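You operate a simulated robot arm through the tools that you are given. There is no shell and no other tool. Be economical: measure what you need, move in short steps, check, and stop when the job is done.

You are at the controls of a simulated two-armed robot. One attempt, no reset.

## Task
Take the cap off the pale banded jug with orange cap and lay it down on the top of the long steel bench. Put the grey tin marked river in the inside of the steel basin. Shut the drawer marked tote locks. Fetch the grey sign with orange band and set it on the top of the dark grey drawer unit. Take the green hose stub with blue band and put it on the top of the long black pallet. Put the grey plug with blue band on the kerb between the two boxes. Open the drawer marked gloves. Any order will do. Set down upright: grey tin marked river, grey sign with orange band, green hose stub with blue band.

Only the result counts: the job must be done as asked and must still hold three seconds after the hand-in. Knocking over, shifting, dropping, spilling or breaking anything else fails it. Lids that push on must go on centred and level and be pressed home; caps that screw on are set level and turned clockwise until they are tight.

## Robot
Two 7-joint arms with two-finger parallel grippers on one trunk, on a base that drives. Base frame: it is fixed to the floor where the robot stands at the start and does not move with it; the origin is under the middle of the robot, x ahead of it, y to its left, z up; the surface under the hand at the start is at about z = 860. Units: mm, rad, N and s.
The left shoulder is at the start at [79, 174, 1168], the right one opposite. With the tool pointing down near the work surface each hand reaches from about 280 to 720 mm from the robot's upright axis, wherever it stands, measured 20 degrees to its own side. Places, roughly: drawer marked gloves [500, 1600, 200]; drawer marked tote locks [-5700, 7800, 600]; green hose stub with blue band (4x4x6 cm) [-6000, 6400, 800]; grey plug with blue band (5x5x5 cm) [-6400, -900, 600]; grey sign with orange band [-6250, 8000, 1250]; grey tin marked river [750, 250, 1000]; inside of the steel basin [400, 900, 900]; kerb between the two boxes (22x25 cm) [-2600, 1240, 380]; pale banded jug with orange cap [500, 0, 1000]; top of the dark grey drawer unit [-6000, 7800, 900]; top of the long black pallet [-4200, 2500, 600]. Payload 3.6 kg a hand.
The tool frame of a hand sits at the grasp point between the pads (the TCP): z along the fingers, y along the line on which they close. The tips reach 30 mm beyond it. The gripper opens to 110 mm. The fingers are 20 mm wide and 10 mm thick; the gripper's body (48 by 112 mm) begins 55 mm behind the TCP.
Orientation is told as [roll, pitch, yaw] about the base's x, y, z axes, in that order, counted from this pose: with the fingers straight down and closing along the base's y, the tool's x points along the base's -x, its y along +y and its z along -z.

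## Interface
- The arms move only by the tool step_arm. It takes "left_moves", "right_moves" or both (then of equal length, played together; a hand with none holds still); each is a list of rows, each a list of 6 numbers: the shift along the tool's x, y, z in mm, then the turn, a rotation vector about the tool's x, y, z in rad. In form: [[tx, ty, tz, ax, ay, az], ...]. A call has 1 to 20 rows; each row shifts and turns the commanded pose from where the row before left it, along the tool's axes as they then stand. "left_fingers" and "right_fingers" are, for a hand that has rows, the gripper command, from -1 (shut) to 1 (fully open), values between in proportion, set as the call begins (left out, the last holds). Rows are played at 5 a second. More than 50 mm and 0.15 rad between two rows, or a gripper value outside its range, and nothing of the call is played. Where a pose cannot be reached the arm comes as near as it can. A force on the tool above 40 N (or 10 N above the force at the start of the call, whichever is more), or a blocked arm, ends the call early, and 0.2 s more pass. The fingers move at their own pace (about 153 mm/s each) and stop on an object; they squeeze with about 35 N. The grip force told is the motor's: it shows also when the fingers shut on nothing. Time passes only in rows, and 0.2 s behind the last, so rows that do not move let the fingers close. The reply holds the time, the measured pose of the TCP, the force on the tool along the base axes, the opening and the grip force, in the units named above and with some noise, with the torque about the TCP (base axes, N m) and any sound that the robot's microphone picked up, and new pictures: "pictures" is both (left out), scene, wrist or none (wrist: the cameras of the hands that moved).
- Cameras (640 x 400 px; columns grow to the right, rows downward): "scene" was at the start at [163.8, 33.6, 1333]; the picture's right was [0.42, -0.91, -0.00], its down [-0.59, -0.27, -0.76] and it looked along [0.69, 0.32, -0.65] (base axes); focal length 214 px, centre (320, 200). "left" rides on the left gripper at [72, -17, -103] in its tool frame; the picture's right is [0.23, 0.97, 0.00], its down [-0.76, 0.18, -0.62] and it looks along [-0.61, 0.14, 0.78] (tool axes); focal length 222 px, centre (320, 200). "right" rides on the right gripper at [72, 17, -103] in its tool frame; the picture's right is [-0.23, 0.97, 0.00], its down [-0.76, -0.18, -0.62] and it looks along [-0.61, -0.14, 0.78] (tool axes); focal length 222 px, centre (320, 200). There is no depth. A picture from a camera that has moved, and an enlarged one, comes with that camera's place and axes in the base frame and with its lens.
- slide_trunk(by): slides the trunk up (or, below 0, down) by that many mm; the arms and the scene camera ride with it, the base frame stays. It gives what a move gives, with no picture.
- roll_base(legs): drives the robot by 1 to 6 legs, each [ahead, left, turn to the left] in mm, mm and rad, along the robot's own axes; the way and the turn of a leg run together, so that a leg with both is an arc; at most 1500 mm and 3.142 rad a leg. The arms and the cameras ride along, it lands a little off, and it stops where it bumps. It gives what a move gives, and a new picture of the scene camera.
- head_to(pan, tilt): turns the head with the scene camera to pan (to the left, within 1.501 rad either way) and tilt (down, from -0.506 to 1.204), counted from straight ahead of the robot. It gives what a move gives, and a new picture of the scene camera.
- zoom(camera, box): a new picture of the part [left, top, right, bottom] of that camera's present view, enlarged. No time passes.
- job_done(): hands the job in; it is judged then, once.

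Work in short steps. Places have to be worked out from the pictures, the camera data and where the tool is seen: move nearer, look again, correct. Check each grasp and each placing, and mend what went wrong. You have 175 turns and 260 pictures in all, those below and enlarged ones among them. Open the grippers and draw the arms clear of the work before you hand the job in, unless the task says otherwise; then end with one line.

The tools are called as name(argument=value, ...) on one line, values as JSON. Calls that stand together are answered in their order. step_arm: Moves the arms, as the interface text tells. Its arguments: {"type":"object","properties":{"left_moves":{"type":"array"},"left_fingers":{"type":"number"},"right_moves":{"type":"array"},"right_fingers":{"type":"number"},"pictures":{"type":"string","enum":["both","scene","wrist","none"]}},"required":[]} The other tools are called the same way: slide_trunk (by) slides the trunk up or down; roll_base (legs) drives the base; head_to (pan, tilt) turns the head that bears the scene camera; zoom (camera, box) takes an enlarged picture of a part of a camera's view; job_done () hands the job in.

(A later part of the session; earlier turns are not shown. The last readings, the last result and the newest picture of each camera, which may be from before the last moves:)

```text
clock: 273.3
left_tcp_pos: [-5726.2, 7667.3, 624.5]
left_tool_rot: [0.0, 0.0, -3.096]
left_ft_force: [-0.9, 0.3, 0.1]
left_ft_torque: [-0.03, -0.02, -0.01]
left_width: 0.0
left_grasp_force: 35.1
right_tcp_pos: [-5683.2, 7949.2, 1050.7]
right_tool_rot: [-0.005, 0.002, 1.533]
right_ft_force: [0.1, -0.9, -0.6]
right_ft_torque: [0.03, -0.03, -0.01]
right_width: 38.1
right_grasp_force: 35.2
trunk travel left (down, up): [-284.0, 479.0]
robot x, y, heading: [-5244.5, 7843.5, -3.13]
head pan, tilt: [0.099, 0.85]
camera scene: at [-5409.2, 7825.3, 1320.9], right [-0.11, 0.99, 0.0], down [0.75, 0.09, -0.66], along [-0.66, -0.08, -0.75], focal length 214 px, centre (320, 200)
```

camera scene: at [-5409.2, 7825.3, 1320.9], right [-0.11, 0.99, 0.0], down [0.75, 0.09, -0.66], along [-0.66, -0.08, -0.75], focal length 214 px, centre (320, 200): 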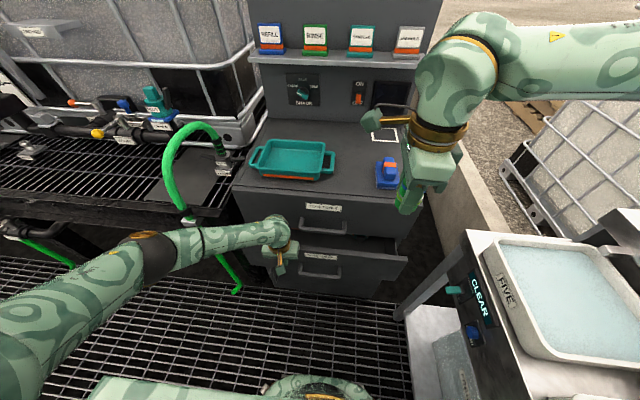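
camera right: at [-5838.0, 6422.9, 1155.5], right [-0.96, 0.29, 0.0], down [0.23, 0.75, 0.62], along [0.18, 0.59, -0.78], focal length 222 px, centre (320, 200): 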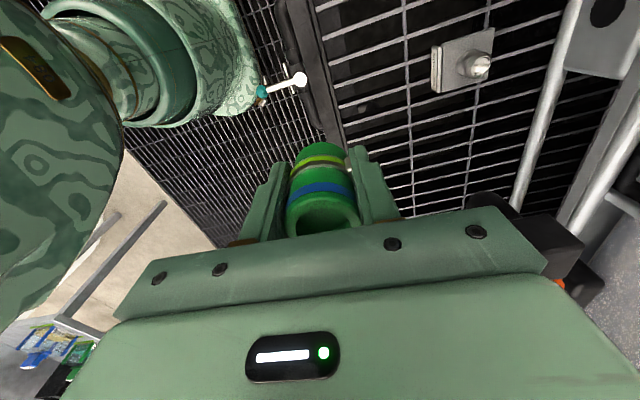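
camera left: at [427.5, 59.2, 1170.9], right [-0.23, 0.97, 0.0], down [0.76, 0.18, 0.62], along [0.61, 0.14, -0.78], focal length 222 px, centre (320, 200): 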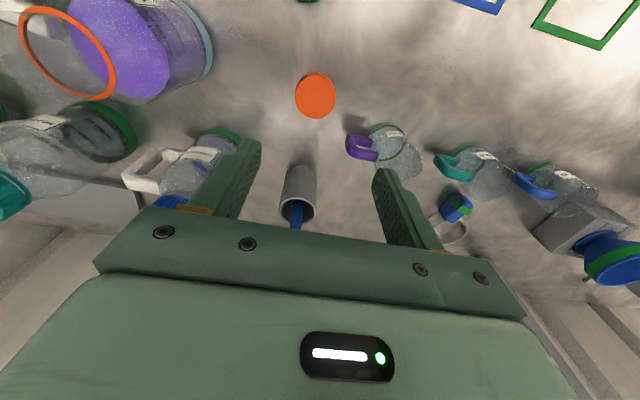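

The drawer is nearly in. I push a further 60–80 mm in small rows.

step_arm(left_moves=[[-15, 0, 0, 0, 0, 0], [-15, 0, 0, 0, 0, 0], [-15, 0, 0, 0, 0, 0], [-10, 0, 0, 0, 0, 0], [-10, 0, 0, 0, 0, 0]], pictures="scene")

```text
clock: 274.5
left_tcp_pos: [-5776.8, 7668.6, 624.0]
left_tool_rot: [0.004, -0.001, -3.106]
left_ft_force: [-0.3, -0.6, 0.0]
left_ft_torque: [-0.01, 0.02, -0.03]
left_width: 0.2
left_grasp_force: 35.0
right_tcp_pos: [-5671.5, 7951.3, 1054.8]
right_tool_rot: [0.005, 0.005, 1.533]
right_ft_force: [0.1, 0.2, -0.2]
right_ft_torque: [-0.03, -0.03, 0.0]
right_width: 38.0
right_grasp_force: 35.3
trunk travel left (down, up): [-284.0, 479.0]
robot x, y, heading: [-5244.7, 7837.3, -3.123]
head pan, tilt: [0.099, 0.85]
camera scene: at [-5394.6, 7829.1, 1322.4], right [-0.11, 0.99, 0.0], down [0.74, 0.08, -0.67], along [-0.66, -0.08, -0.74], focal length 214 px, centre (320, 200)
```

scene: 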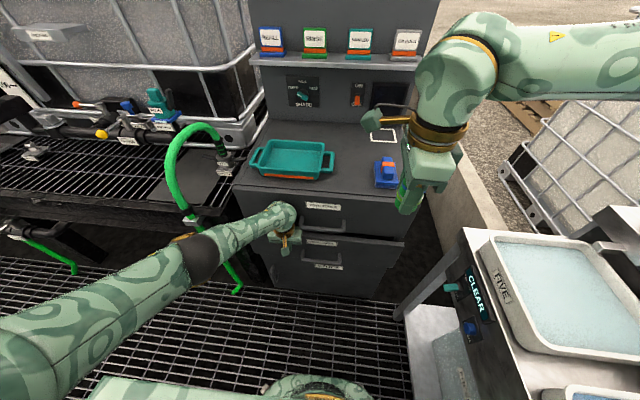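

The robot leans slightly: the wrist may be touching the upper drawer. I zoom to see how far shut the drawer is.

zoom(camera="scene", box=[220, 170, 440, 310])

zoom(camera="left", box=[0, 0, 640, 400])

```text
2.86 times, centred on (330, 240) of scene
camera zoom: at [-5394.6, 7829.1, 1322.4], right [-0.11, 0.99, 0.0], down [0.74, 0.08, -0.67], along [-0.66, -0.08, -0.74], focal length 613 px, centre (291, 86)
```

zoom: 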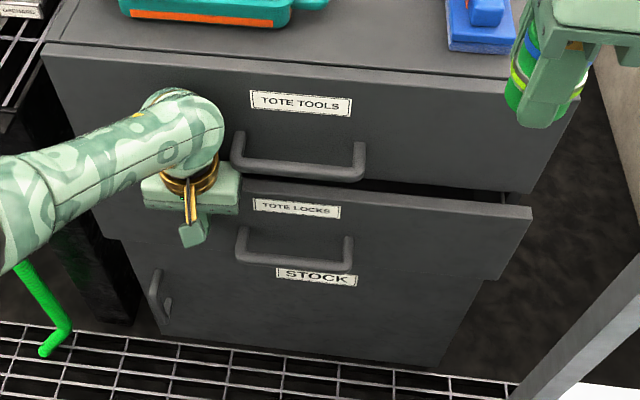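

```text
1.00 times, centred on (320, 200) of left (not enlarged: the box is as wide or as high as the picture)
camera zoom: at [-5706.4, 7688.9, 727.4], right [0.26, -0.97, 0.0], down [-0.76, -0.2, 0.62], along [-0.6, -0.16, -0.78], focal length 222 px, centre (320, 200)
```

zoom: 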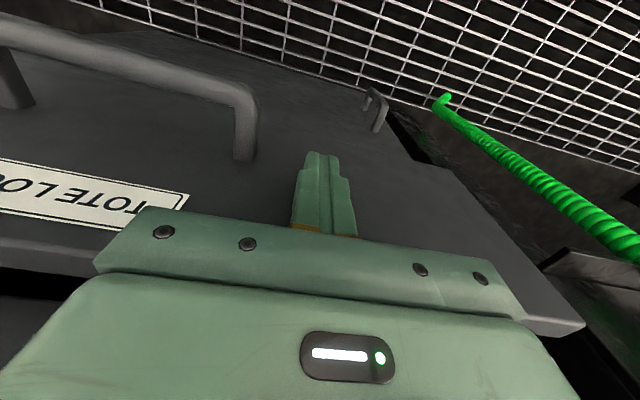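

The wrist meets the upper drawer front while the locks drawer still stands ~60 mm out. I back off, tilt the fingers forward 0.6 rad, and push again with the tips.

step_arm(left_moves=[[30, 0, 0, 0, 0, 0], [40, 0, 0, 0, 0, 0], [0, 0, 0, 0, -0.15, 0], [0, 0, 0, 0, -0.15, 0], [0, 0, 0, 0, -0.15, 0], [0, 0, 0, 0, -0.15, 0]], pictures="none")

step_arm(left_moves=[[-12.4, 0, 8.5, 0, 0, 0], [-12.4, 0, 8.5, 0, 0, 0], [-12.4, 0, 8.5, 0, 0, 0], [-12.4, 0, 8.5, 0, 0, 0], [-12.4, 0, 8.5, 0, 0, 0], [-12.4, 0, 8.5, 0, 0, 0]], pictures="scene")

```text
clock: 275.9
left_tcp_pos: [-5721.5, 7666.7, 624.9]
left_tool_rot: [-0.001, -0.605, -3.095]
left_ft_force: [0.0, 0.4, -0.3]
left_ft_torque: [-0.01, 0.0, 0.0]
left_width: 0.0
left_grasp_force: 34.8
right_tcp_pos: [-5682.8, 7949.4, 1051.1]
right_tool_rot: [-0.002, 0.002, 1.532]
right_ft_force: [0.8, 0.6, -0.7]
right_ft_torque: [-0.03, 0.03, -0.02]
right_width: 38.1
right_grasp_force: 34.9
trunk travel left (down, up): [-284.0, 479.0]
robot x, y, heading: [-5243.0, 7840.0, -3.123]
head pan, tilt: [0.099, 0.85]
```

```text
clock: 277.3
left_tcp_pos: [-5800.9, 7663.7, 620.3]
left_tool_rot: [0.004, -0.589, -3.101]
left_ft_force: [18.4, 0.7, 10.7]
left_ft_torque: [0.08, -0.23, -0.1]
left_width: 0.2
left_grasp_force: 35.0
right_tcp_pos: [-5682.6, 7948.7, 1050.9]
right_tool_rot: [-0.003, 0.003, 1.536]
right_ft_force: [0.2, 0.3, -0.8]
right_ft_torque: [-0.03, -0.03, 0.0]
right_width: 38.0
right_grasp_force: 35.0
trunk travel left (down, up): [-284.0, 479.0]
robot x, y, heading: [-5245.0, 7839.2, -3.123]
head pan, tilt: [0.099, 0.85]
stopped in row 6 (left hand): the force on the tool passed its limit at 45 N (the readings are from after the stop); the commanded pose is now the measured one
camera scene: at [-5407.2, 7825.1, 1321.3], right [-0.12, 0.99, 0.0], down [0.75, 0.09, -0.66], along [-0.66, -0.08, -0.75], focal length 214 px, centre (320, 200)
```

scene: 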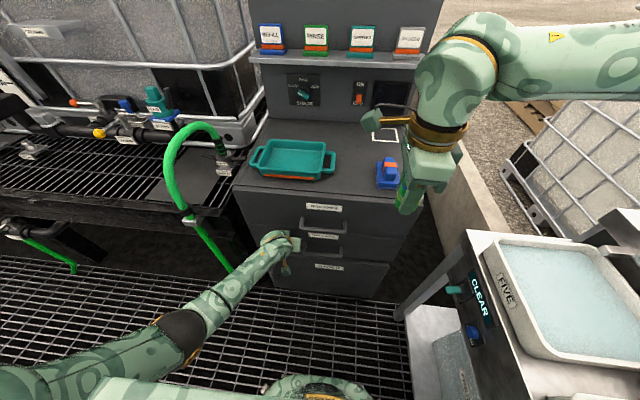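

Firm resistance at 45 N — it looks shut. I zoom to verify.

zoom(camera="scene", box=[220, 170, 440, 310])

```text
2.86 times, centred on (330, 240) of scene
camera zoom: at [-5407.2, 7825.1, 1321.3], right [-0.12, 0.99, 0.0], down [0.75, 0.09, -0.66], along [-0.66, -0.08, -0.75], focal length 613 px, centre (291, 86)
```

zoom: 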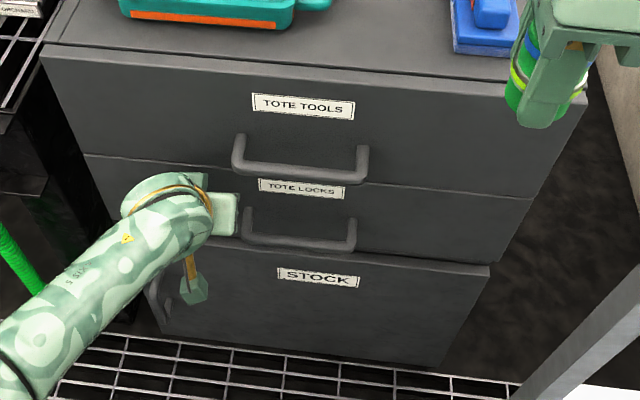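

Drawer is flush shut. I withdraw the left hand, untilt and raise it.

step_arm(left_moves=[[24, 0, -17, 0, 0, 0], [24, 0, -17, 0, 0, 0], [24, 0, -17, 0, 0, 0], [24, 0, -17, 0, 0, 0], [24, 0, -17, 0, 0, 0], [0, 0, 0, 0, 0.15, 0], [0, 0, 0, 0, 0.15, 0], [0, 0, 0, 0, 0.15, 0], [0, 0, 0, 0, 0.15, 0], [10, 10, -45, 0, 0, 0], [10, 10, -45, 0, 0, 0], [10, 10, -45, 0, 0, 0], [10, 10, -45, 0, 0, 0], [0, 10, -45, 0, 0, 0], [0, 10, -45, 0, 0, 0], [0, 10, -45, 0, 0, 0], [0, 10, -45, 0, 0, 0], [0, 10, -45, 0, 0, 0], [0, 0, -45, 0, 0, 0], [0, 0, -45, 0, 0, 0]], pictures="none")

roll_base(legs=[[0, 60, 0.0], [120, 0, 0]])

```text
clock: 279.4
left_tcp_pos: [-5647.7, 7561.7, 643.5]
left_tool_rot: [0.194, 0.002, -3.089]
left_ft_force: [0.7, 0.3, -1.2]
left_ft_torque: [0.03, 0.03, -0.04]
left_width: 0.0
left_grasp_force: 34.7
right_tcp_pos: [-5682.3, 7948.7, 1052.0]
right_tool_rot: [-0.003, 0.002, 1.535]
right_ft_force: [-0.8, -0.8, -0.6]
right_ft_torque: [0.01, 0.0, -0.03]
right_width: 38.4
right_grasp_force: 34.9
trunk travel left (down, up): [-284.0, 479.0]
robot x, y, heading: [-5244.3, 7835.4, -3.127]
head pan, tilt: [0.099, 0.85]
stopped in row 10 (left hand): the arm was blocked; the commanded pose is now the measured one
```

```text
clock: 281.2
left_tcp_pos: [-5768.6, 7497.6, 640.4]
left_tool_rot: [0.195, 0.006, -3.086]
left_ft_force: [-0.2, -0.5, -0.3]
left_ft_torque: [0.01, -0.03, 0.0]
left_width: 0.0
left_grasp_force: 35.3
right_tcp_pos: [-5805.5, 7883.2, 1050.3]
right_tool_rot: [-0.005, 0.001, 1.539]
right_ft_force: [-1.6, -0.8, -0.5]
right_ft_torque: [0.03, -0.03, 0.0]
right_width: 38.1
right_grasp_force: 34.8
trunk travel left (down, up): [-284.0, 479.0]
robot x, y, heading: [-5364.2, 7775.5, -3.122]
head pan, tilt: [0.099, 0.85]
camera scene: at [-5531.6, 7760.9, 1320.7], right [-0.12, 0.99, 0.0], down [0.75, 0.09, -0.66], along [-0.65, -0.08, -0.75], focal length 214 px, centre (320, 200)
```

scene: 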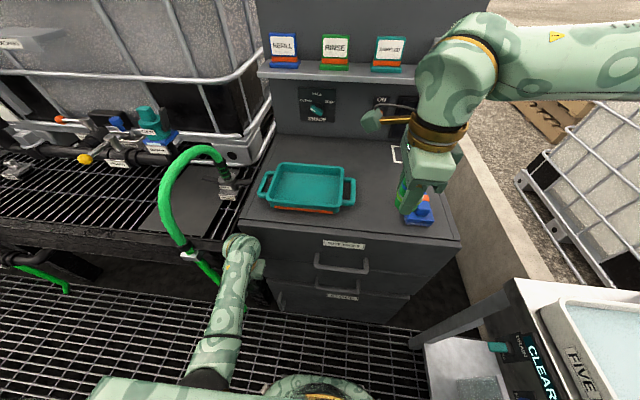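

The left arm was blocked mid-way and I drove on: its hand is now close by the hose. I back off first.

roll_base(legs=[[-250, 0, 0]])

head_to(pan=0.6, tilt=0.9)

```text
clock: 283.1
left_tcp_pos: [-5520.7, 7502.9, 641.4]
left_tool_rot: [0.196, 0.004, -3.088]
left_ft_force: [0.1, -0.6, 1.3]
left_ft_torque: [0.0, 0.01, -0.01]
left_width: 0.0
left_grasp_force: 34.9
right_tcp_pos: [-5557.5, 7889.3, 1052.4]
right_tool_rot: [-0.004, 0.003, 1.536]
right_ft_force: [0.2, -0.2, -0.6]
right_ft_torque: [0.01, 0.04, 0.0]
right_width: 38.1
right_grasp_force: 34.6
trunk travel left (down, up): [-284.0, 479.0]
robot x, y, heading: [-5119.1, 7778.3, -3.122]
head pan, tilt: [0.099, 0.85]
camera scene: at [-5281.8, 7766.3, 1321.1], right [-0.12, 0.99, 0.0], down [0.75, 0.09, -0.66], along [-0.66, -0.08, -0.75], focal length 214 px, centre (320, 200)
```

scene: 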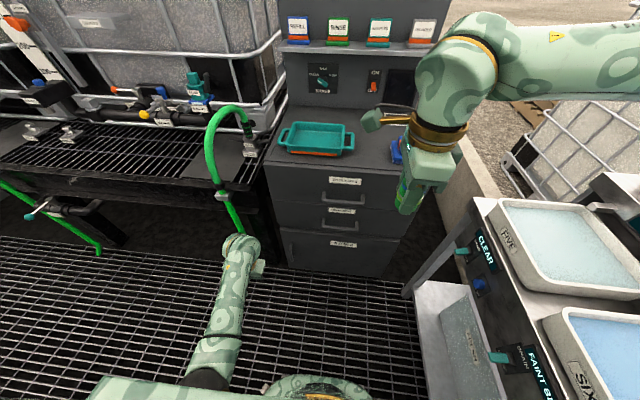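

```text
clock: 284.0
left_tcp_pos: [-5522.4, 7501.8, 641.2]
left_tool_rot: [0.195, 0.003, -3.086]
left_ft_force: [-0.1, 0.1, -0.7]
left_ft_torque: [0.01, -0.02, -0.04]
left_width: 0.1
left_grasp_force: 35.0
right_tcp_pos: [-5558.2, 7890.1, 1051.0]
right_tool_rot: [-0.007, 0.002, 1.537]
right_ft_force: [-0.4, 0.6, -0.4]
right_ft_torque: [0.01, -0.03, 0.02]
right_width: 37.9
right_grasp_force: 35.2
trunk travel left (down, up): [-284.0, 479.0]
robot x, y, heading: [-5120.6, 7780.6, -3.124]
head pan, tilt: [0.6, 0.901]
camera scene: at [-5266.8, 7731.7, 1317.1], right [-0.58, 0.81, 0.0], down [0.64, 0.45, -0.62], along [-0.51, -0.36, -0.78], focal length 214 px, centre (320, 200)
```

scene: 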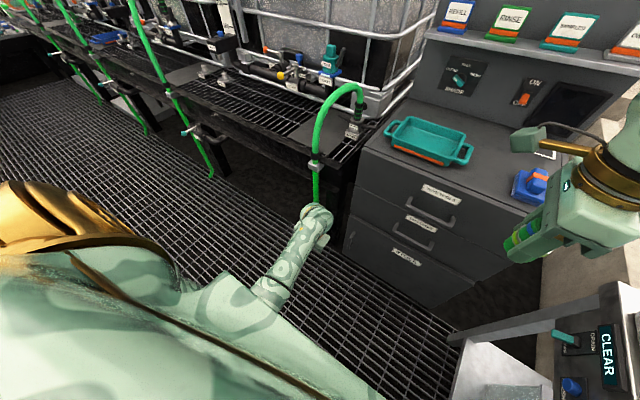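

All intact. I try raising the left hand along a more forward-left path.

step_arm(left_moves=[[-20, 20, -20, 0, 0, 0], [-20, 20, -20, 0, 0, 0], [-10, 20, -35, 0, 0, 0], [0, 10, -40, 0, 0, 0], [0, 0, -45, 0, 0, 0], [0, 0, -45, 0, 0, 0], [0, 0, -45, 0, 0, 0], [0, 0, -45, 0, 0, 0]], pictures="scene")

```text
clock: 285.8
left_tcp_pos: [-5596.8, 7461.4, 919.1]
left_tool_rot: [0.191, 0.007, -3.088]
left_ft_force: [-1.1, -0.4, 0.1]
left_ft_torque: [0.02, -0.03, 0.01]
left_width: 0.0
left_grasp_force: 34.7
left hand out of reach, approached as far as the arm can: row 7, 8
right_tcp_pos: [-5557.8, 7889.7, 1050.8]
right_tool_rot: [-0.004, 0.002, 1.535]
right_ft_force: [-0.1, -0.8, -0.6]
right_ft_torque: [-0.01, -0.01, 0.0]
right_width: 38.1
right_grasp_force: 34.9
trunk travel left (down, up): [-284.0, 479.0]
robot x, y, heading: [-5120.1, 7780.3, -3.126]
head pan, tilt: [0.6, 0.901]
camera scene: at [-5267.3, 7731.8, 1317.0], right [-0.58, 0.81, 0.0], down [0.64, 0.45, -0.62], along [-0.51, -0.36, -0.78], focal length 214 px, centre (320, 200)
```

scene: 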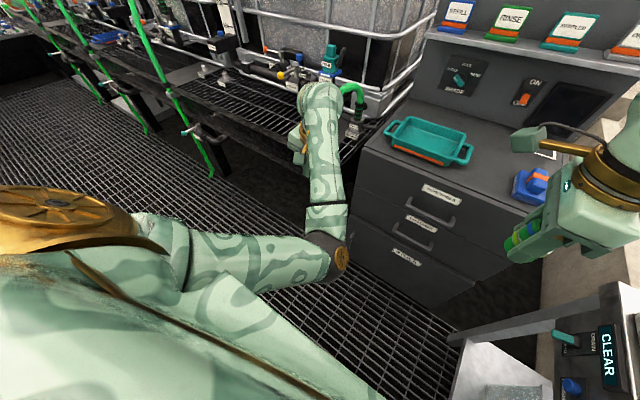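

The elbow is now folded inward. I bring the left hand back and outward so the elbow opens normally.

step_arm(left_moves=[[10, 35, 0, 0, 0, 0], [10, 35, 0, 0, 0, 0], [15, 35, -10, 0, 0, 0], [15, 35, -20, 0, 0, 0], [20, 30, -25, 0, 0, 0], [20, 20, -30, 0, 0, 0], [20, 0, -40, 0, 0, 0], [20, 0, -40, 0, 0, 0], [20, -10, -40, 0, 0, 0], [10, -20, -30, 0, 0, 0]], pictures="scene")

```text
clock: 288.0
left_tcp_pos: [-5430.6, 7361.0, 1179.9]
left_tool_rot: [0.195, 0.005, -3.088]
left_ft_force: [-0.2, 0.3, -0.7]
left_ft_torque: [-0.02, -0.02, 0.0]
left_width: 0.0
left_grasp_force: 35.1
right_tcp_pos: [-5556.8, 7888.7, 1050.8]
right_tool_rot: [-0.003, 0.002, 1.536]
right_ft_force: [0.7, 0.4, -0.3]
right_ft_torque: [-0.02, 0.01, -0.03]
right_width: 38.3
right_grasp_force: 34.8
trunk travel left (down, up): [-284.0, 479.0]
robot x, y, heading: [-5118.0, 7778.8, -3.119]
head pan, tilt: [0.6, 0.901]
camera scene: at [-5266.5, 7732.5, 1317.2], right [-0.58, 0.81, 0.0], down [0.64, 0.45, -0.62], along [-0.51, -0.36, -0.78], focal length 214 px, centre (320, 200)
```

scene: 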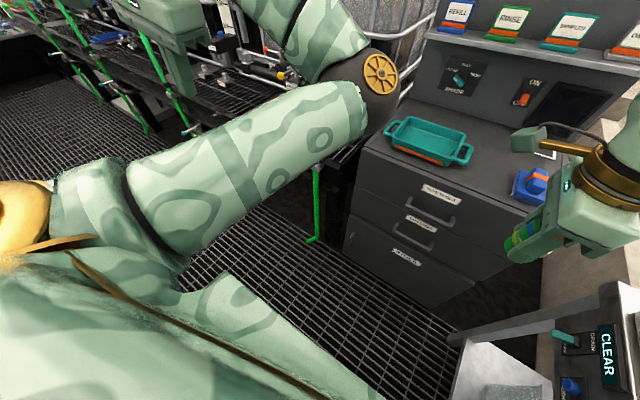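

The elbow still points forward. I draw the left hand farther back to pull the elbow in.

step_arm(left_moves=[[35, 10, 0, 0, 0, 0], [35, 10, 0, 0, 0, 0], [35, 10, 0, 0, 0, 0], [35, 0, -20, 0, 0, 0], [35, 0, -30, 0, 0, 0]], pictures="scene")

```text
clock: 289.2
left_tcp_pos: [-5254.6, 7350.1, 1235.5]
left_tool_rot: [0.193, 0.004, -3.088]
left_ft_force: [0.3, 0.2, 0.3]
left_ft_torque: [-0.02, 0.0, 0.0]
left_width: 0.0
left_grasp_force: 34.6
right_tcp_pos: [-5557.3, 7887.7, 1051.1]
right_tool_rot: [-0.003, 0.003, 1.535]
right_ft_force: [0.8, -0.4, -0.4]
right_ft_torque: [0.01, 0.01, -0.03]
right_width: 38.3
right_grasp_force: 34.7
trunk travel left (down, up): [-284.0, 479.0]
robot x, y, heading: [-5118.4, 7778.7, -3.121]
head pan, tilt: [0.6, 0.901]
camera scene: at [-5265.6, 7731.6, 1317.3], right [-0.58, 0.81, 0.0], down [0.64, 0.45, -0.62], along [-0.51, -0.36, -0.78], focal length 214 px, centre (320, 200)
```

scene: 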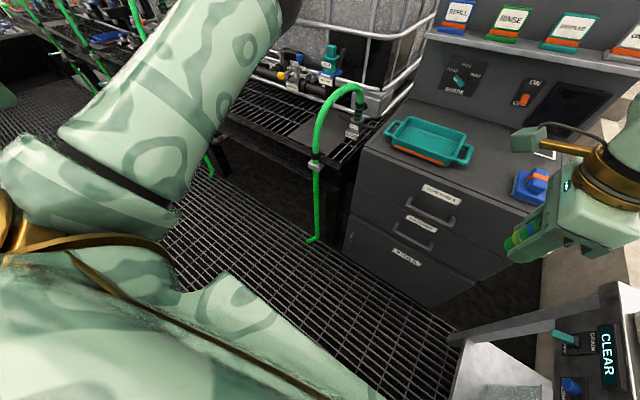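

Elbow is out of the way now. I drive 270 mm ahead to set the stub temporarily on the drawer unit with the right hand.

roll_base(legs=[[270, 0, 0]])

head_to(pan=-0.2, tilt=0.75)

```text
clock: 291.1
left_tcp_pos: [-5521.7, 7345.1, 1236.2]
left_tool_rot: [0.195, 0.006, -3.092]
left_ft_force: [0.5, 0.0, -0.6]
left_ft_torque: [-0.01, -0.03, 0.01]
left_width: 0.0
left_grasp_force: 34.6
right_tcp_pos: [-5821.5, 7885.5, 1050.8]
right_tool_rot: [-0.007, 0.004, 1.534]
right_ft_force: [-0.2, 0.5, -0.3]
right_ft_torque: [0.03, -0.06, 0.01]
right_width: 37.9
right_grasp_force: 35.3
trunk travel left (down, up): [-284.0, 479.0]
robot x, y, heading: [-5382.8, 7777.8, -3.128]
head pan, tilt: [0.6, 0.901]
camera scene: at [-5531.7, 7727.9, 1316.9], right [-0.58, 0.82, 0.0], down [0.64, 0.45, -0.62], along [-0.51, -0.36, -0.78], focal length 214 px, centre (320, 200)
```

scene: 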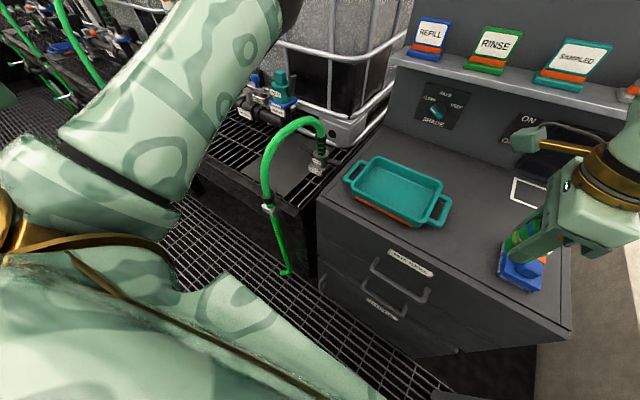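

```text
clock: 292.2
left_tcp_pos: [-5521.4, 7345.7, 1235.4]
left_tool_rot: [0.197, 0.003, -3.093]
left_ft_force: [0.3, 0.3, 0.3]
left_ft_torque: [0.01, -0.02, -0.01]
left_width: 0.0
left_grasp_force: 35.0
right_tcp_pos: [-5821.3, 7886.5, 1051.6]
right_tool_rot: [-0.004, 0.0, 1.532]
right_ft_force: [-0.2, -0.4, -0.1]
right_ft_torque: [0.03, 0.03, 0.0]
right_width: 38.1
right_grasp_force: 34.6
trunk travel left (down, up): [-284.0, 479.0]
robot x, y, heading: [-5382.4, 7773.1, -3.13]
head pan, tilt: [-0.201, 0.75]
camera scene: at [-5550.3, 7786.7, 1329.0], right [0.18, 0.98, 0.0], down [0.67, -0.13, -0.73], along [-0.72, 0.13, -0.68], focal length 214 px, centre (320, 200)
```

scene: 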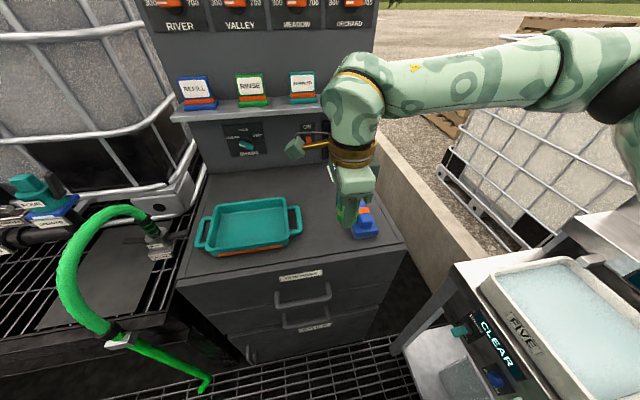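

Free spot between tray and blue item at about (-5873,7862). I move the stub there and lower.

step_arm(right_moves=[[6, 12, 0, 0, 0, 0], [10, 18, 10, 0, 0, 0], [10, 18, 20, 0, 0, 0], [0, 4, 20, 0, 0, 0], [0, 0, 20, 0, 0, 0], [0, 0, 15, 0, 0, 0], [0, 0, 8, 0, 0, 0]], pictures="wrist")

step_arm(right_moves=[[0, 0, 3, 0, 0, 0], [0, 0, 3, 0, 0, 0], [0, 0, 3, 0, 0, 0], [0, 0, 3, 0, 0, 0], [0, 0, 3, 0, 0, 0], [0, 0, 3, 0, 0, 0], [0, 0, 3, 0, 0, 0]], pictures="wrist")

```text
clock: 293.8
left_tcp_pos: [-5521.1, 7345.4, 1235.2]
left_tool_rot: [0.196, 0.005, -3.092]
left_ft_force: [0.5, 0.9, -0.1]
left_ft_torque: [-0.04, 0.01, 0.0]
left_width: 0.0
left_grasp_force: 35.4
right_tcp_pos: [-5872.6, 7862.2, 957.5]
right_tool_rot: [-0.003, 0.003, 1.534]
right_ft_force: [0.5, 0.2, -0.4]
right_ft_torque: [-0.01, 0.0, 0.04]
right_width: 38.2
right_grasp_force: 34.8
trunk travel left (down, up): [-284.0, 479.0]
robot x, y, heading: [-5385.2, 7772.7, -3.124]
head pan, tilt: [-0.201, 0.75]
camera right: at [-5892.2, 7792.0, 1060.3], right [-0.96, 0.26, 0.0], down [0.2, 0.76, 0.62], along [0.17, 0.6, -0.78], focal length 222 px, centre (320, 200)
```

right: 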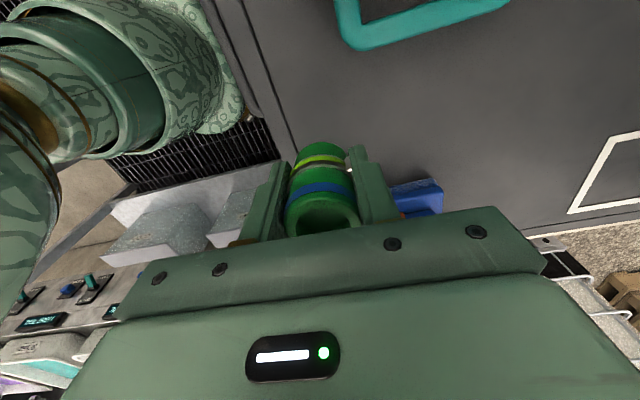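

```text
clock: 295.4
left_tcp_pos: [-5521.7, 7345.6, 1235.6]
left_tool_rot: [0.196, 0.005, -3.091]
left_ft_force: [0.2, 0.0, -0.6]
left_ft_torque: [0.0, 0.03, 0.0]
left_width: 0.0
left_grasp_force: 35.1
right_tcp_pos: [-5873.1, 7861.4, 937.0]
right_tool_rot: [-0.004, 0.002, 1.533]
right_ft_force: [-0.2, 0.7, -0.2]
right_ft_torque: [-0.01, -0.02, 0.04]
right_width: 38.1
right_grasp_force: 35.0
trunk travel left (down, up): [-284.0, 479.0]
robot x, y, heading: [-5386.6, 7772.4, -3.121]
head pan, tilt: [-0.201, 0.75]
camera right: at [-5893.2, 7790.9, 1041.4], right [-0.96, 0.26, 0.0], down [0.2, 0.76, 0.62], along [0.17, 0.6, -0.78], focal length 222 px, centre (320, 200)
```

right: 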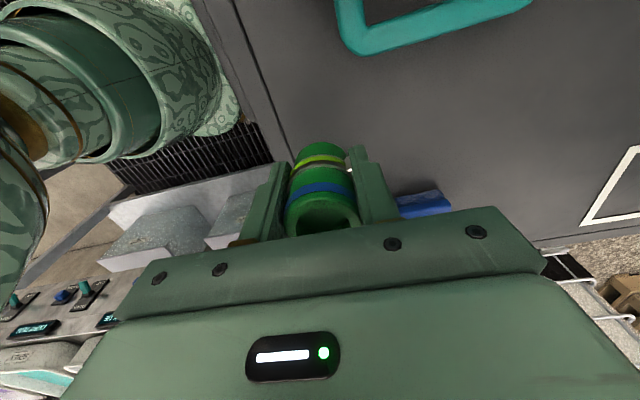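

Not touching yet; I continue down in 3 mm rows until contact.

step_arm(right_moves=[[0, 0, 3, 0, 0, 0], [0, 0, 3, 0, 0, 0], [0, 0, 3, 0, 0, 0], [0, 0, 3, 0, 0, 0], [0, 0, 3, 0, 0, 0], [0, 0, 3, 0, 0, 0], [0, 0, 3, 0, 0, 0], [0, 0, 3, 0, 0, 0], [0, 0, 3, 0, 0, 0], [0, 0, 3, 0, 0, 0], [0, 0, 3, 0, 0, 0], [0, 0, 3, 0, 0, 0]], pictures="wrist")

```text
clock: 298.0
left_tcp_pos: [-5521.0, 7345.9, 1235.5]
left_tool_rot: [0.195, 0.004, -3.092]
left_ft_force: [0.1, -0.2, 0.6]
left_ft_torque: [-0.01, 0.01, 0.01]
left_width: 0.0
left_grasp_force: 34.9
right_tcp_pos: [-5872.6, 7861.7, 899.1]
right_tool_rot: [-0.007, 0.002, 1.533]
right_ft_force: [0.2, -0.2, -0.5]
right_ft_torque: [-0.01, -0.03, -0.01]
right_width: 38.0
right_grasp_force: 34.6
trunk travel left (down, up): [-284.0, 479.0]
robot x, y, heading: [-5381.9, 7776.4, -3.131]
head pan, tilt: [-0.201, 0.75]
camera right: at [-5893.0, 7791.9, 1004.5], right [-0.96, 0.26, -0.01], down [0.2, 0.76, 0.62], along [0.17, 0.6, -0.78], focal length 222 px, centre (320, 200)
```

right: 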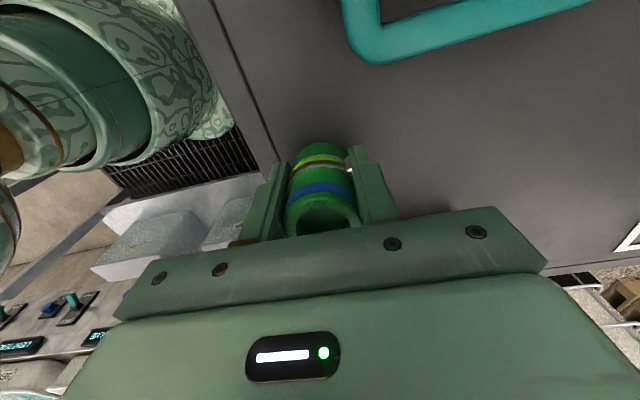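

step_arm(right_moves=[[0, 0, 3, 0, 0, 0], [0, 0, 3, 0, 0, 0], [0, 0, 3, 0, 0, 0], [0, 0, 3, 0, 0, 0], [0, 0, 3, 0, 0, 0], [0, 0, 3, 0, 0, 0], [0, 0, 3, 0, 0, 0], [0, 0, 3, 0, 0, 0], [0, 0, 3, 0, 0, 0], [0, 0, 3, 0, 0, 0]], pictures="wrist")

```text
clock: 299.0
left_tcp_pos: [-5519.4, 7346.0, 1235.2]
left_tool_rot: [0.195, 0.0, -3.093]
left_ft_force: [-0.3, 0.0, -0.4]
left_ft_torque: [0.02, -0.01, 0.01]
left_width: 0.3
left_grasp_force: 34.8
right_tcp_pos: [-5875.0, 7862.0, 895.6]
right_tool_rot: [0.003, 0.005, 1.527]
right_ft_force: [10.8, 6.1, 20.8]
right_ft_torque: [0.43, -0.51, -0.07]
right_width: 38.1
right_grasp_force: 34.9
trunk travel left (down, up): [-284.0, 479.0]
robot x, y, heading: [-5382.9, 7772.9, -3.126]
head pan, tilt: [-0.201, 0.75]
stopped in row 5 (right hand): the force on the tool passed its limit at 46 N (the readings are from after the stop); the commanded pose is now the measured one
camera right: at [-5893.4, 7792.0, 998.9], right [-0.96, 0.27, 0.0], down [0.21, 0.76, 0.62], along [0.16, 0.6, -0.79], focal length 222 px, centre (320, 200)
```

right: 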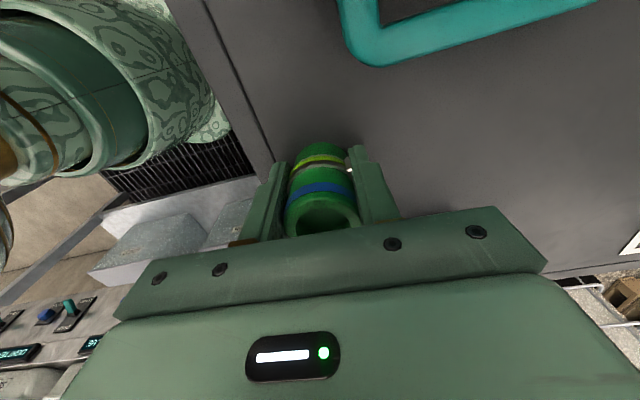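

Contact at TCP 895. I release it and rise.

step_arm(right_moves=[[0, 0, -1, 0, 0, 0], [0, 0, 0, 0, 0, 0], [0, 0, 0, 0, 0, 0], [0, 0, -10, 0, 0, 0], [0, 0, -25, 0, 0, 0], [0, 0, -40, 0, 0, 0], [0, 0, -45, 0, 0, 0], [0, 0, -45, 0, 0, 0], [0, 0, -45, 0, 0, 0]], right_fingers=0.3, pictures="both")

```text
clock: 301.0
left_tcp_pos: [-5520.7, 7345.0, 1235.9]
left_tool_rot: [0.194, 0.004, -3.093]
left_ft_force: [0.2, -0.3, 0.0]
left_ft_torque: [0.03, 0.0, -0.01]
left_width: 0.2
left_grasp_force: 34.9
right_tcp_pos: [-5873.8, 7858.9, 1101.9]
right_tool_rot: [0.002, 0.003, 1.531]
right_ft_force: [-0.7, 1.0, -0.6]
right_ft_torque: [0.02, 0.0, 0.02]
right_width: 71.3
right_grasp_force: 0.1
trunk travel left (down, up): [-284.0, 479.0]
robot x, y, heading: [-5386.6, 7773.9, -3.131]
head pan, tilt: [-0.201, 0.75]
camera scene: at [-5549.6, 7786.6, 1329.1], right [0.19, 0.98, 0.0], down [0.67, -0.13, -0.73], along [-0.72, 0.14, -0.68], focal length 214 px, centre (320, 200)
camera right: at [-5894.3, 7788.1, 1206.5], right [-0.96, 0.27, 0.0], down [0.21, 0.76, 0.62], along [0.16, 0.6, -0.78], focal length 222 px, centre (320, 200)
```

scene: 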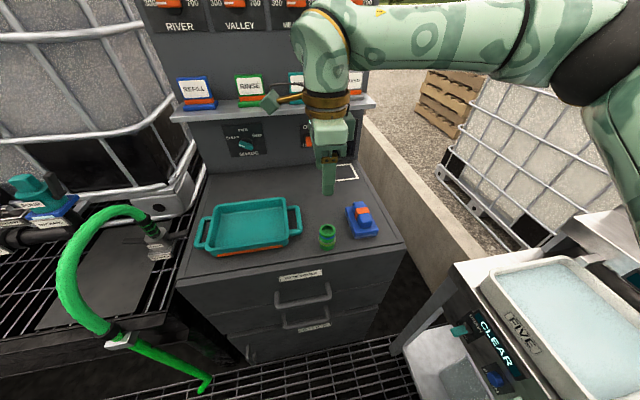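
right: 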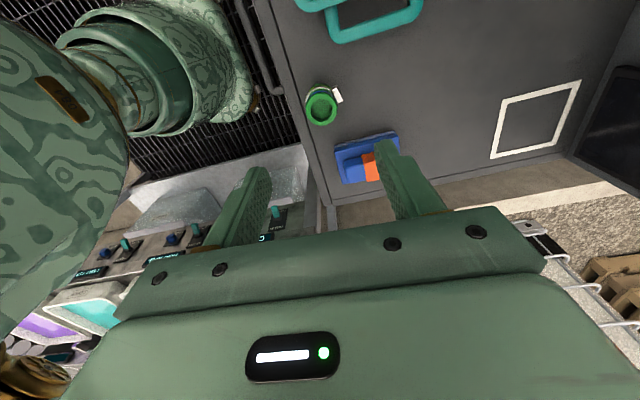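

Stub stands safely. I raise the right hand, turn it back to default yaw, and tilt it forward to face the signs.

step_arm(right_moves=[[0, -25, -40, 0, 0, 0], [0, -25, -40, 0, 0, 0], [0, -30, -20, 0, 0, 0], [0, 0, 0, 0, 0, -0.149], [0, 0, 0, 0, 0, -0.149], [0, 0, 0, 0, 0, -0.149], [0, 0, 0, 0, 0, -0.149], [0, 0, 0, 0, 0, -0.149], [0, 0, 0, 0, 0, -0.149], [0, 0, 0, 0, 0, -0.149], [0, 0, 0, 0, 0, -0.149], [0, 0, 0, 0, 0, -0.149], [0, 0, 0, 0, 0, -0.149], [0, 0, 0, 0, 0, -0.12], [0, 0, 0, 0, -0.14, 0], [0, 0, 0, 0, -0.14, 0], [0, 0, 0, 0, -0.14, 0], [0, 0, 0, 0, -0.14, 0], [0, 0, 0, 0, -0.14, 0], [0, 0, 0, 0, -0.14, 0]], right_fingers=0.9, pictures="both")

```text
clock: 305.2
left_tcp_pos: [-5520.4, 7346.1, 1235.2]
left_tool_rot: [0.196, 0.004, -3.093]
left_ft_force: [-0.2, -0.9, 1.1]
left_ft_torque: [-0.02, -0.01, -0.02]
left_width: 0.0
left_grasp_force: 34.3
right_tcp_pos: [-5795.4, 7859.6, 1203.9]
right_tool_rot: [0.009, -0.845, 3.133]
right_ft_force: [0.4, -0.9, -0.5]
right_ft_torque: [0.0, 0.01, 0.04]
right_width: 104.4
right_grasp_force: 0.1
trunk travel left (down, up): [-284.0, 479.0]
robot x, y, heading: [-5388.2, 7775.7, -3.129]
head pan, tilt: [-0.201, 0.75]
camera scene: at [-5549.8, 7786.8, 1329.1], right [0.19, 0.98, 0.0], down [0.67, -0.13, -0.73], along [-0.72, 0.14, -0.68], focal length 214 px, centre (320, 200)
camera right: at [-5669.7, 7843.0, 1217.9], right [-0.15, -0.97, 0.18], down [-0.04, 0.18, 0.98], along [-0.99, 0.14, -0.07], focal length 222 px, centre (320, 200)
```

scene: 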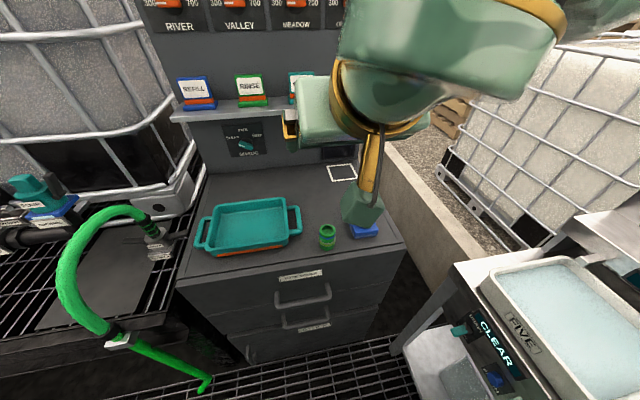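
right: 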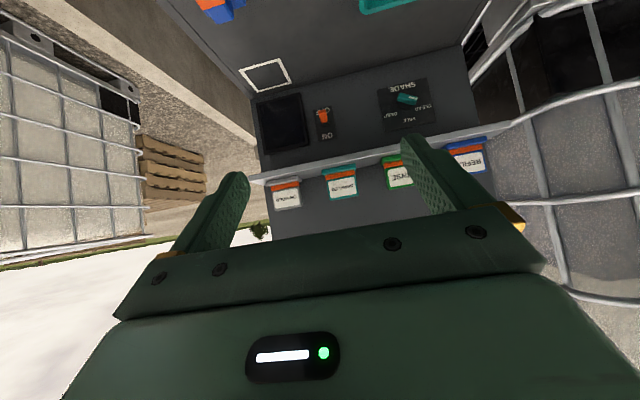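

ON HOLD sign located at (-6206,8000,1150), about 70 mm wide. I bring the open gripper to ~115 mm short of it.

step_arm(right_moves=[[-21.8, -17.5, 30, 0, 0, 0], [-21.8, -17.5, 30, 0, 0, 0], [-21.8, -17.5, 30, 0, 0, 0], [-21.8, -17.5, 30, 0, 0, 0], [-21.8, -17.5, 30, 0, 0, 0], [-21.8, -17.5, 30, 0, 0, 0], [-21.8, -17.5, 30, 0, 0, 0], [-21.8, -17.5, 30, 0, 0, 0]], pictures="wrist")

```text
clock: 307.0
left_tcp_pos: [-5522.1, 7346.2, 1235.1]
left_tool_rot: [0.195, 0.006, -3.093]
left_ft_force: [1.0, -0.2, 0.1]
left_ft_torque: [0.0, -0.01, 0.01]
left_width: 0.0
left_grasp_force: 35.1
right_tcp_pos: [-6091.5, 8000.1, 1169.1]
right_tool_rot: [0.006, -0.844, 3.135]
right_ft_force: [0.6, -0.4, -0.7]
right_ft_torque: [0.01, 0.02, 0.01]
right_width: 104.7
right_grasp_force: 0.0
trunk travel left (down, up): [-284.0, 479.0]
robot x, y, heading: [-5384.1, 7775.2, -3.128]
head pan, tilt: [-0.201, 0.75]
camera right: at [-5964.6, 7983.8, 1185.2], right [-0.15, -0.97, 0.17], down [-0.04, 0.18, 0.98], along [-0.99, 0.14, -0.07], focal length 222 px, centre (320, 200)
```

right: 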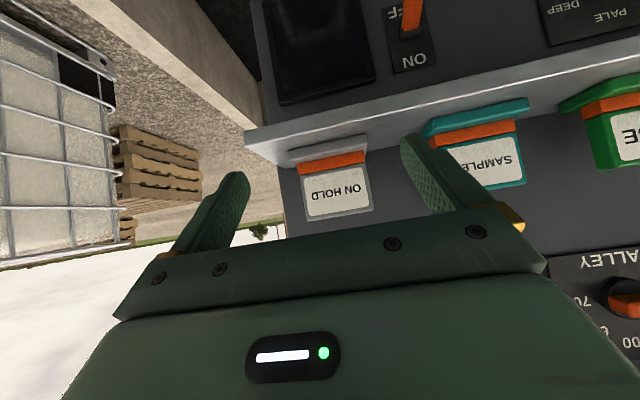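

Clear view of the ON HOLD sign between the finger lines. I advance around it to TCP (-6192,7997,1146).

step_arm(right_moves=[[-9.8, 0.6, 18, 0, 0, 0], [-9.8, 0.6, 18, 0, 0, 0], [-9.8, 0.6, 18, 0, 0, 0], [-9.8, 0.6, 18, 0, 0, 0], [-9.8, 0.6, 18, 0, 0, 0]], pictures="wrist")

```text
clock: 308.2
left_tcp_pos: [-5521.6, 7343.9, 1235.4]
left_tool_rot: [0.193, 0.003, -3.092]
left_ft_force: [-0.3, -0.2, -0.6]
left_ft_torque: [0.01, 0.02, 0.01]
left_width: 0.1
left_grasp_force: 34.8
right_tcp_pos: [-6191.8, 7995.2, 1149.1]
right_tool_rot: [0.004, -0.844, 3.137]
right_ft_force: [-0.2, 0.0, -0.3]
right_ft_torque: [0.03, 0.0, 0.01]
right_width: 104.5
right_grasp_force: 0.0
trunk travel left (down, up): [-284.0, 479.0]
robot x, y, heading: [-5383.3, 7775.9, -3.124]
head pan, tilt: [-0.201, 0.75]
camera right: at [-6065.5, 7979.3, 1163.9], right [-0.15, -0.97, 0.17], down [-0.04, 0.18, 0.98], along [-0.99, 0.14, -0.07], focal length 222 px, centre (320, 200)
```

right: 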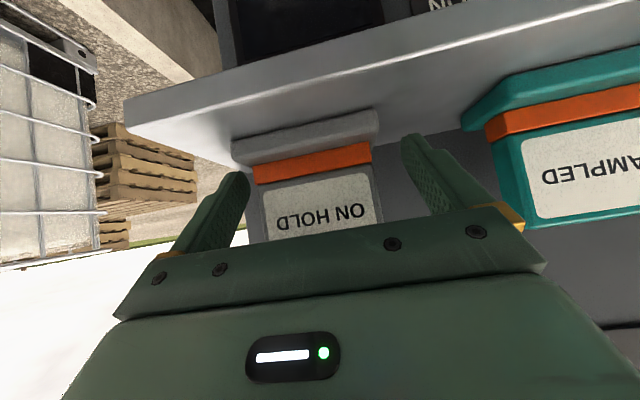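

The sign is centred between the fingers. I close.

step_arm(right_moves=[[0, 0, 0, 0, 0, 0], [0, 0, 0, 0, 0, 0], [0, 0, 0, 0, 0, 0]], right_fingers=-1, pictures="wrist")

```text
clock: 309.0
left_tcp_pos: [-5520.9, 7346.0, 1236.0]
left_tool_rot: [0.194, 0.003, -3.094]
left_ft_force: [0.5, -0.2, -0.1]
left_ft_torque: [-0.01, 0.0, -0.01]
left_width: 0.1
left_grasp_force: 34.8
right_tcp_pos: [-6191.3, 7997.3, 1148.6]
right_tool_rot: [0.007, -0.843, 3.135]
right_ft_force: [0.7, -0.4, -0.6]
right_ft_torque: [0.06, 0.0, -0.03]
right_width: 79.0
right_grasp_force: 34.8
trunk travel left (down, up): [-284.0, 479.0]
robot x, y, heading: [-5383.2, 7772.4, -3.13]
head pan, tilt: [-0.201, 0.75]
camera right: at [-6064.9, 7980.1, 1164.4], right [-0.15, -0.97, 0.17], down [-0.04, 0.18, 0.98], along [-0.99, 0.14, -0.07], focal length 222 px, centre (320, 200)
```

right: 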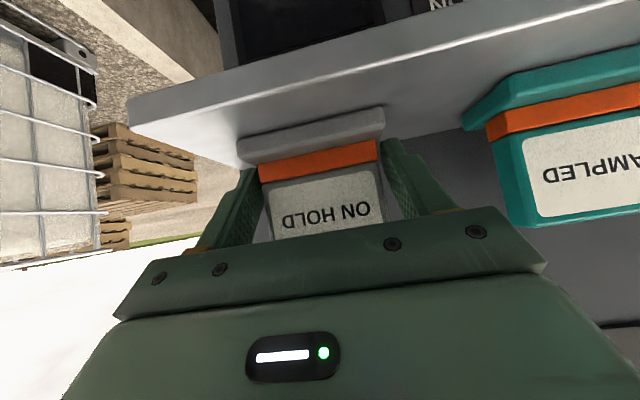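

Gripped at 79 mm. I lift gently 60 mm, draw it back 140 mm off the shelf, and shift left 85 mm.

step_arm(right_moves=[[-2.5, 0, -2.2, 0, 0, 0], [-3.7, 0, -3.3, 0, 0, 0], [-7.5, 0, -6.6, 0, 0, 0], [-10, 0, -9, 0, 0, 0], [-11, 0, -10, 0, 0, 0], [-10, 0, -9, 0, 0, 0], [3, 0, -4, 0, 0, 0], [8, 0, -9, 0, 0, 0], [13, 0, -15, 0, 0, 0], [13, 0, -15, 0, 0, 0], [13, 0, -15, 0, 0, 0], [13, 0, -15, 0, 0, 0], [13, 0, -15, 0, 0, 0], [10, 5, -11, 0, 0, 0], [5, 12, -5, 0, 0, 0], [0, 20, 0, 0, 0, 0], [0, 20, 0, 0, 0, 0], [0, 18, 0, 0, 0, 0], [0, 10, 0, 0, 0, 0]], pictures="both")

```text
clock: 313.0
left_tcp_pos: [-5521.6, 7346.5, 1235.9]
left_tool_rot: [0.195, 0.002, -3.094]
left_ft_force: [-0.7, -0.2, 0.1]
left_ft_torque: [-0.01, -0.01, 0.0]
left_width: 0.2
left_grasp_force: 34.8
right_tcp_pos: [-6048.8, 7915.1, 1173.0]
right_tool_rot: [0.007, -0.841, 3.135]
right_ft_force: [-0.1, 0.2, -0.8]
right_ft_torque: [0.0, 0.02, 0.0]
right_width: 79.1
right_grasp_force: 35.0
right hand out of reach, approached as far as the arm can: row 3, 4, 5, 6
trunk travel left (down, up): [-284.0, 479.0]
robot x, y, heading: [-5384.1, 7773.2, -3.129]
head pan, tilt: [-0.201, 0.75]
camera scene: at [-5550.4, 7787.1, 1329.0], right [0.19, 0.98, 0.0], down [0.67, -0.13, -0.73], along [-0.72, 0.14, -0.68], focal length 214 px, centre (320, 200)
camera right: at [-5921.9, 7898.5, 1188.4], right [-0.15, -0.97, 0.17], down [-0.04, 0.18, 0.98], along [-0.99, 0.14, -0.07], focal length 222 px, centre (320, 200)
```

scene: 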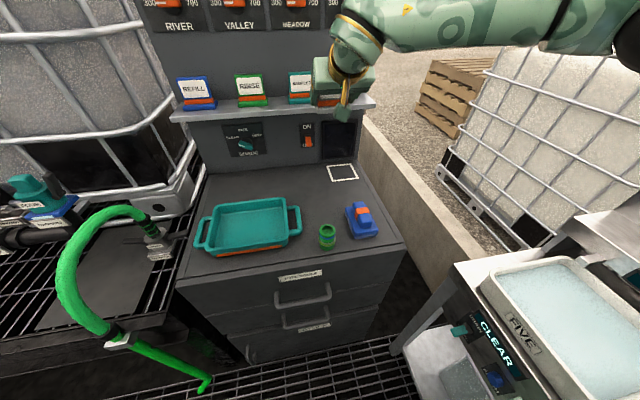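
right: 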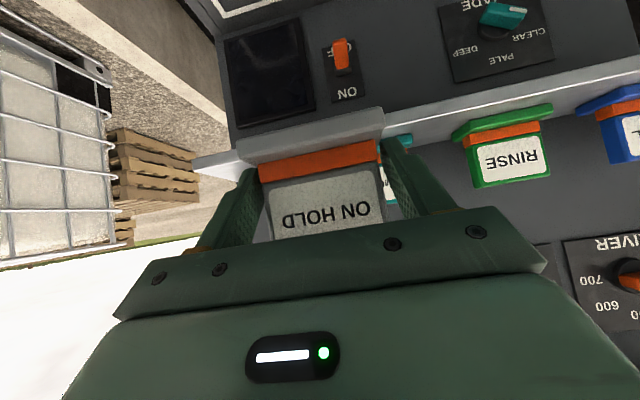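

Sign held upright and clear of the shelf. I lower it toward the unit top at about (-6050,7915).

step_arm(right_moves=[[6, 0, 5, 0, 0, 0], [12, 0, 11, 0, 0, 0], [18.7, 0, 16.6, 0, 0, 0], [18.7, 0, 16.6, 0, 0, 0], [18.7, 0, 16.6, 0, 0, 0], [18.7, 0, 16.6, 0, 0, 0], [18.7, 0, 16.6, 0, 0, 0], [18.7, 0, 16.6, 0, 0, 0], [18.7, 0, 16.6, 0, 0, 0], [15, 0, 13, 0, 0, 0], [10, 0, 9, 0, 0, 0], [6, 0, 5, 0, 0, 0]], pictures="both")

```text
clock: 315.6
left_tcp_pos: [-5521.5, 7344.5, 1234.7]
left_tool_rot: [0.195, 0.005, -3.093]
left_ft_force: [-0.7, -0.6, -0.8]
left_ft_torque: [-0.01, -0.01, -0.03]
left_width: 0.1
left_grasp_force: 35.4
right_tcp_pos: [-6046.7, 7913.4, 930.1]
right_tool_rot: [0.007, -0.843, 3.134]
right_ft_force: [0.4, 0.6, -0.8]
right_ft_torque: [0.0, 0.0, 0.04]
right_width: 78.8
right_grasp_force: 35.3
trunk travel left (down, up): [-284.0, 479.0]
robot x, y, heading: [-5384.5, 7776.3, -3.125]
head pan, tilt: [-0.201, 0.75]
camera scene: at [-5550.4, 7787.0, 1329.0], right [0.19, 0.98, 0.0], down [0.67, -0.13, -0.73], along [-0.72, 0.14, -0.68], focal length 214 px, centre (320, 200)
camera right: at [-5920.8, 7896.7, 946.6], right [-0.15, -0.97, 0.17], down [-0.04, 0.18, 0.98], along [-0.99, 0.14, -0.07], focal length 222 px, centre (320, 200)
```

scene: 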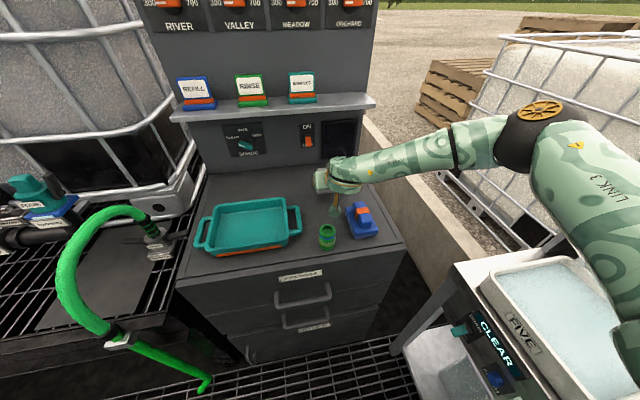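
right: 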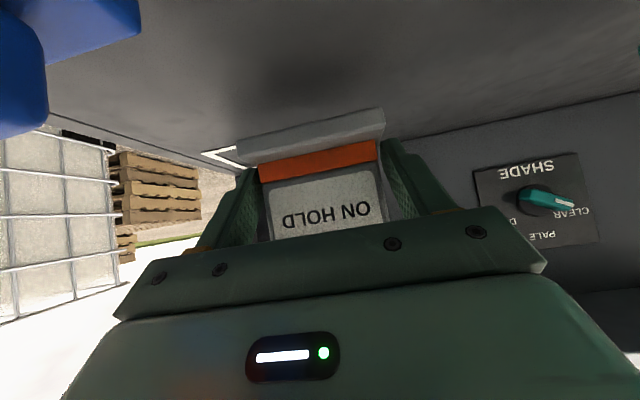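

The wrist camera housing would come close to the stub, so I first shift 45 mm farther back, then lower in 3 mm rows.

step_arm(right_moves=[[-6, 0, 7, 0, 0, 0], [-12, 0, 13.5, 0, 0, 0], [-12, 0, 13.5, 0, 0, 0], [2.2, 0, 2, 0, 0, 0], [2.2, 0, 2, 0, 0, 0], [2.2, 0, 2, 0, 0, 0], [2.2, 0, 2, 0, 0, 0], [2.2, 0, 2, 0, 0, 0], [2.2, 0, 2, 0, 0, 0], [2.2, 0, 2, 0, 0, 0], [2.2, 0, 2, 0, 0, 0], [2.2, 0, 2, 0, 0, 0], [2.2, 0, 2, 0, 0, 0], [2.2, 0, 2, 0, 0, 0], [2.2, 0, 2, 0, 0, 0], [2.2, 0, 2, 0, 0, 0], [2.2, 0, 2, 0, 0, 0], [2.2, 0, 2, 0, 0, 0]], pictures="wrist")

```text
clock: 319.4
left_tcp_pos: [-5519.1, 7345.9, 1236.2]
left_tool_rot: [0.196, 0.001, -3.094]
left_ft_force: [0.1, 0.1, 0.2]
left_ft_torque: [0.0, 0.0, 0.01]
left_width: 0.2
left_grasp_force: 35.0
right_tcp_pos: [-6092.7, 7913.1, 894.3]
right_tool_rot: [0.007, -0.851, 3.133]
right_ft_force: [-0.5, 2.9, 22.4]
right_ft_torque: [0.2, -0.36, 0.03]
right_width: 78.6
right_grasp_force: 35.4
trunk travel left (down, up): [-284.0, 479.0]
robot x, y, heading: [-5383.9, 7778.0, -3.125]
head pan, tilt: [-0.201, 0.75]
camera right: at [-5966.9, 7896.3, 908.2], right [-0.15, -0.97, 0.18], down [-0.03, 0.18, 0.98], along [-0.99, 0.14, -0.06], focal length 222 px, centre (320, 200)
```

right: 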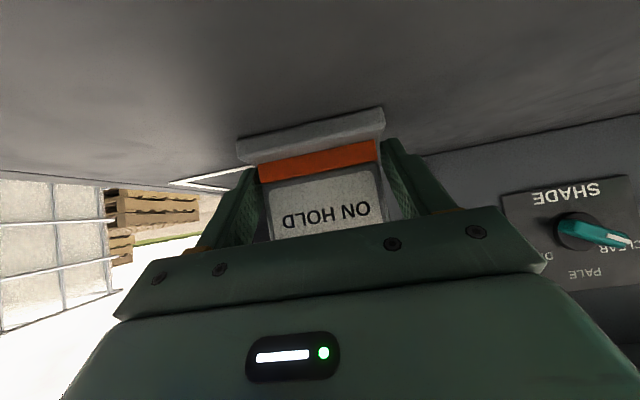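

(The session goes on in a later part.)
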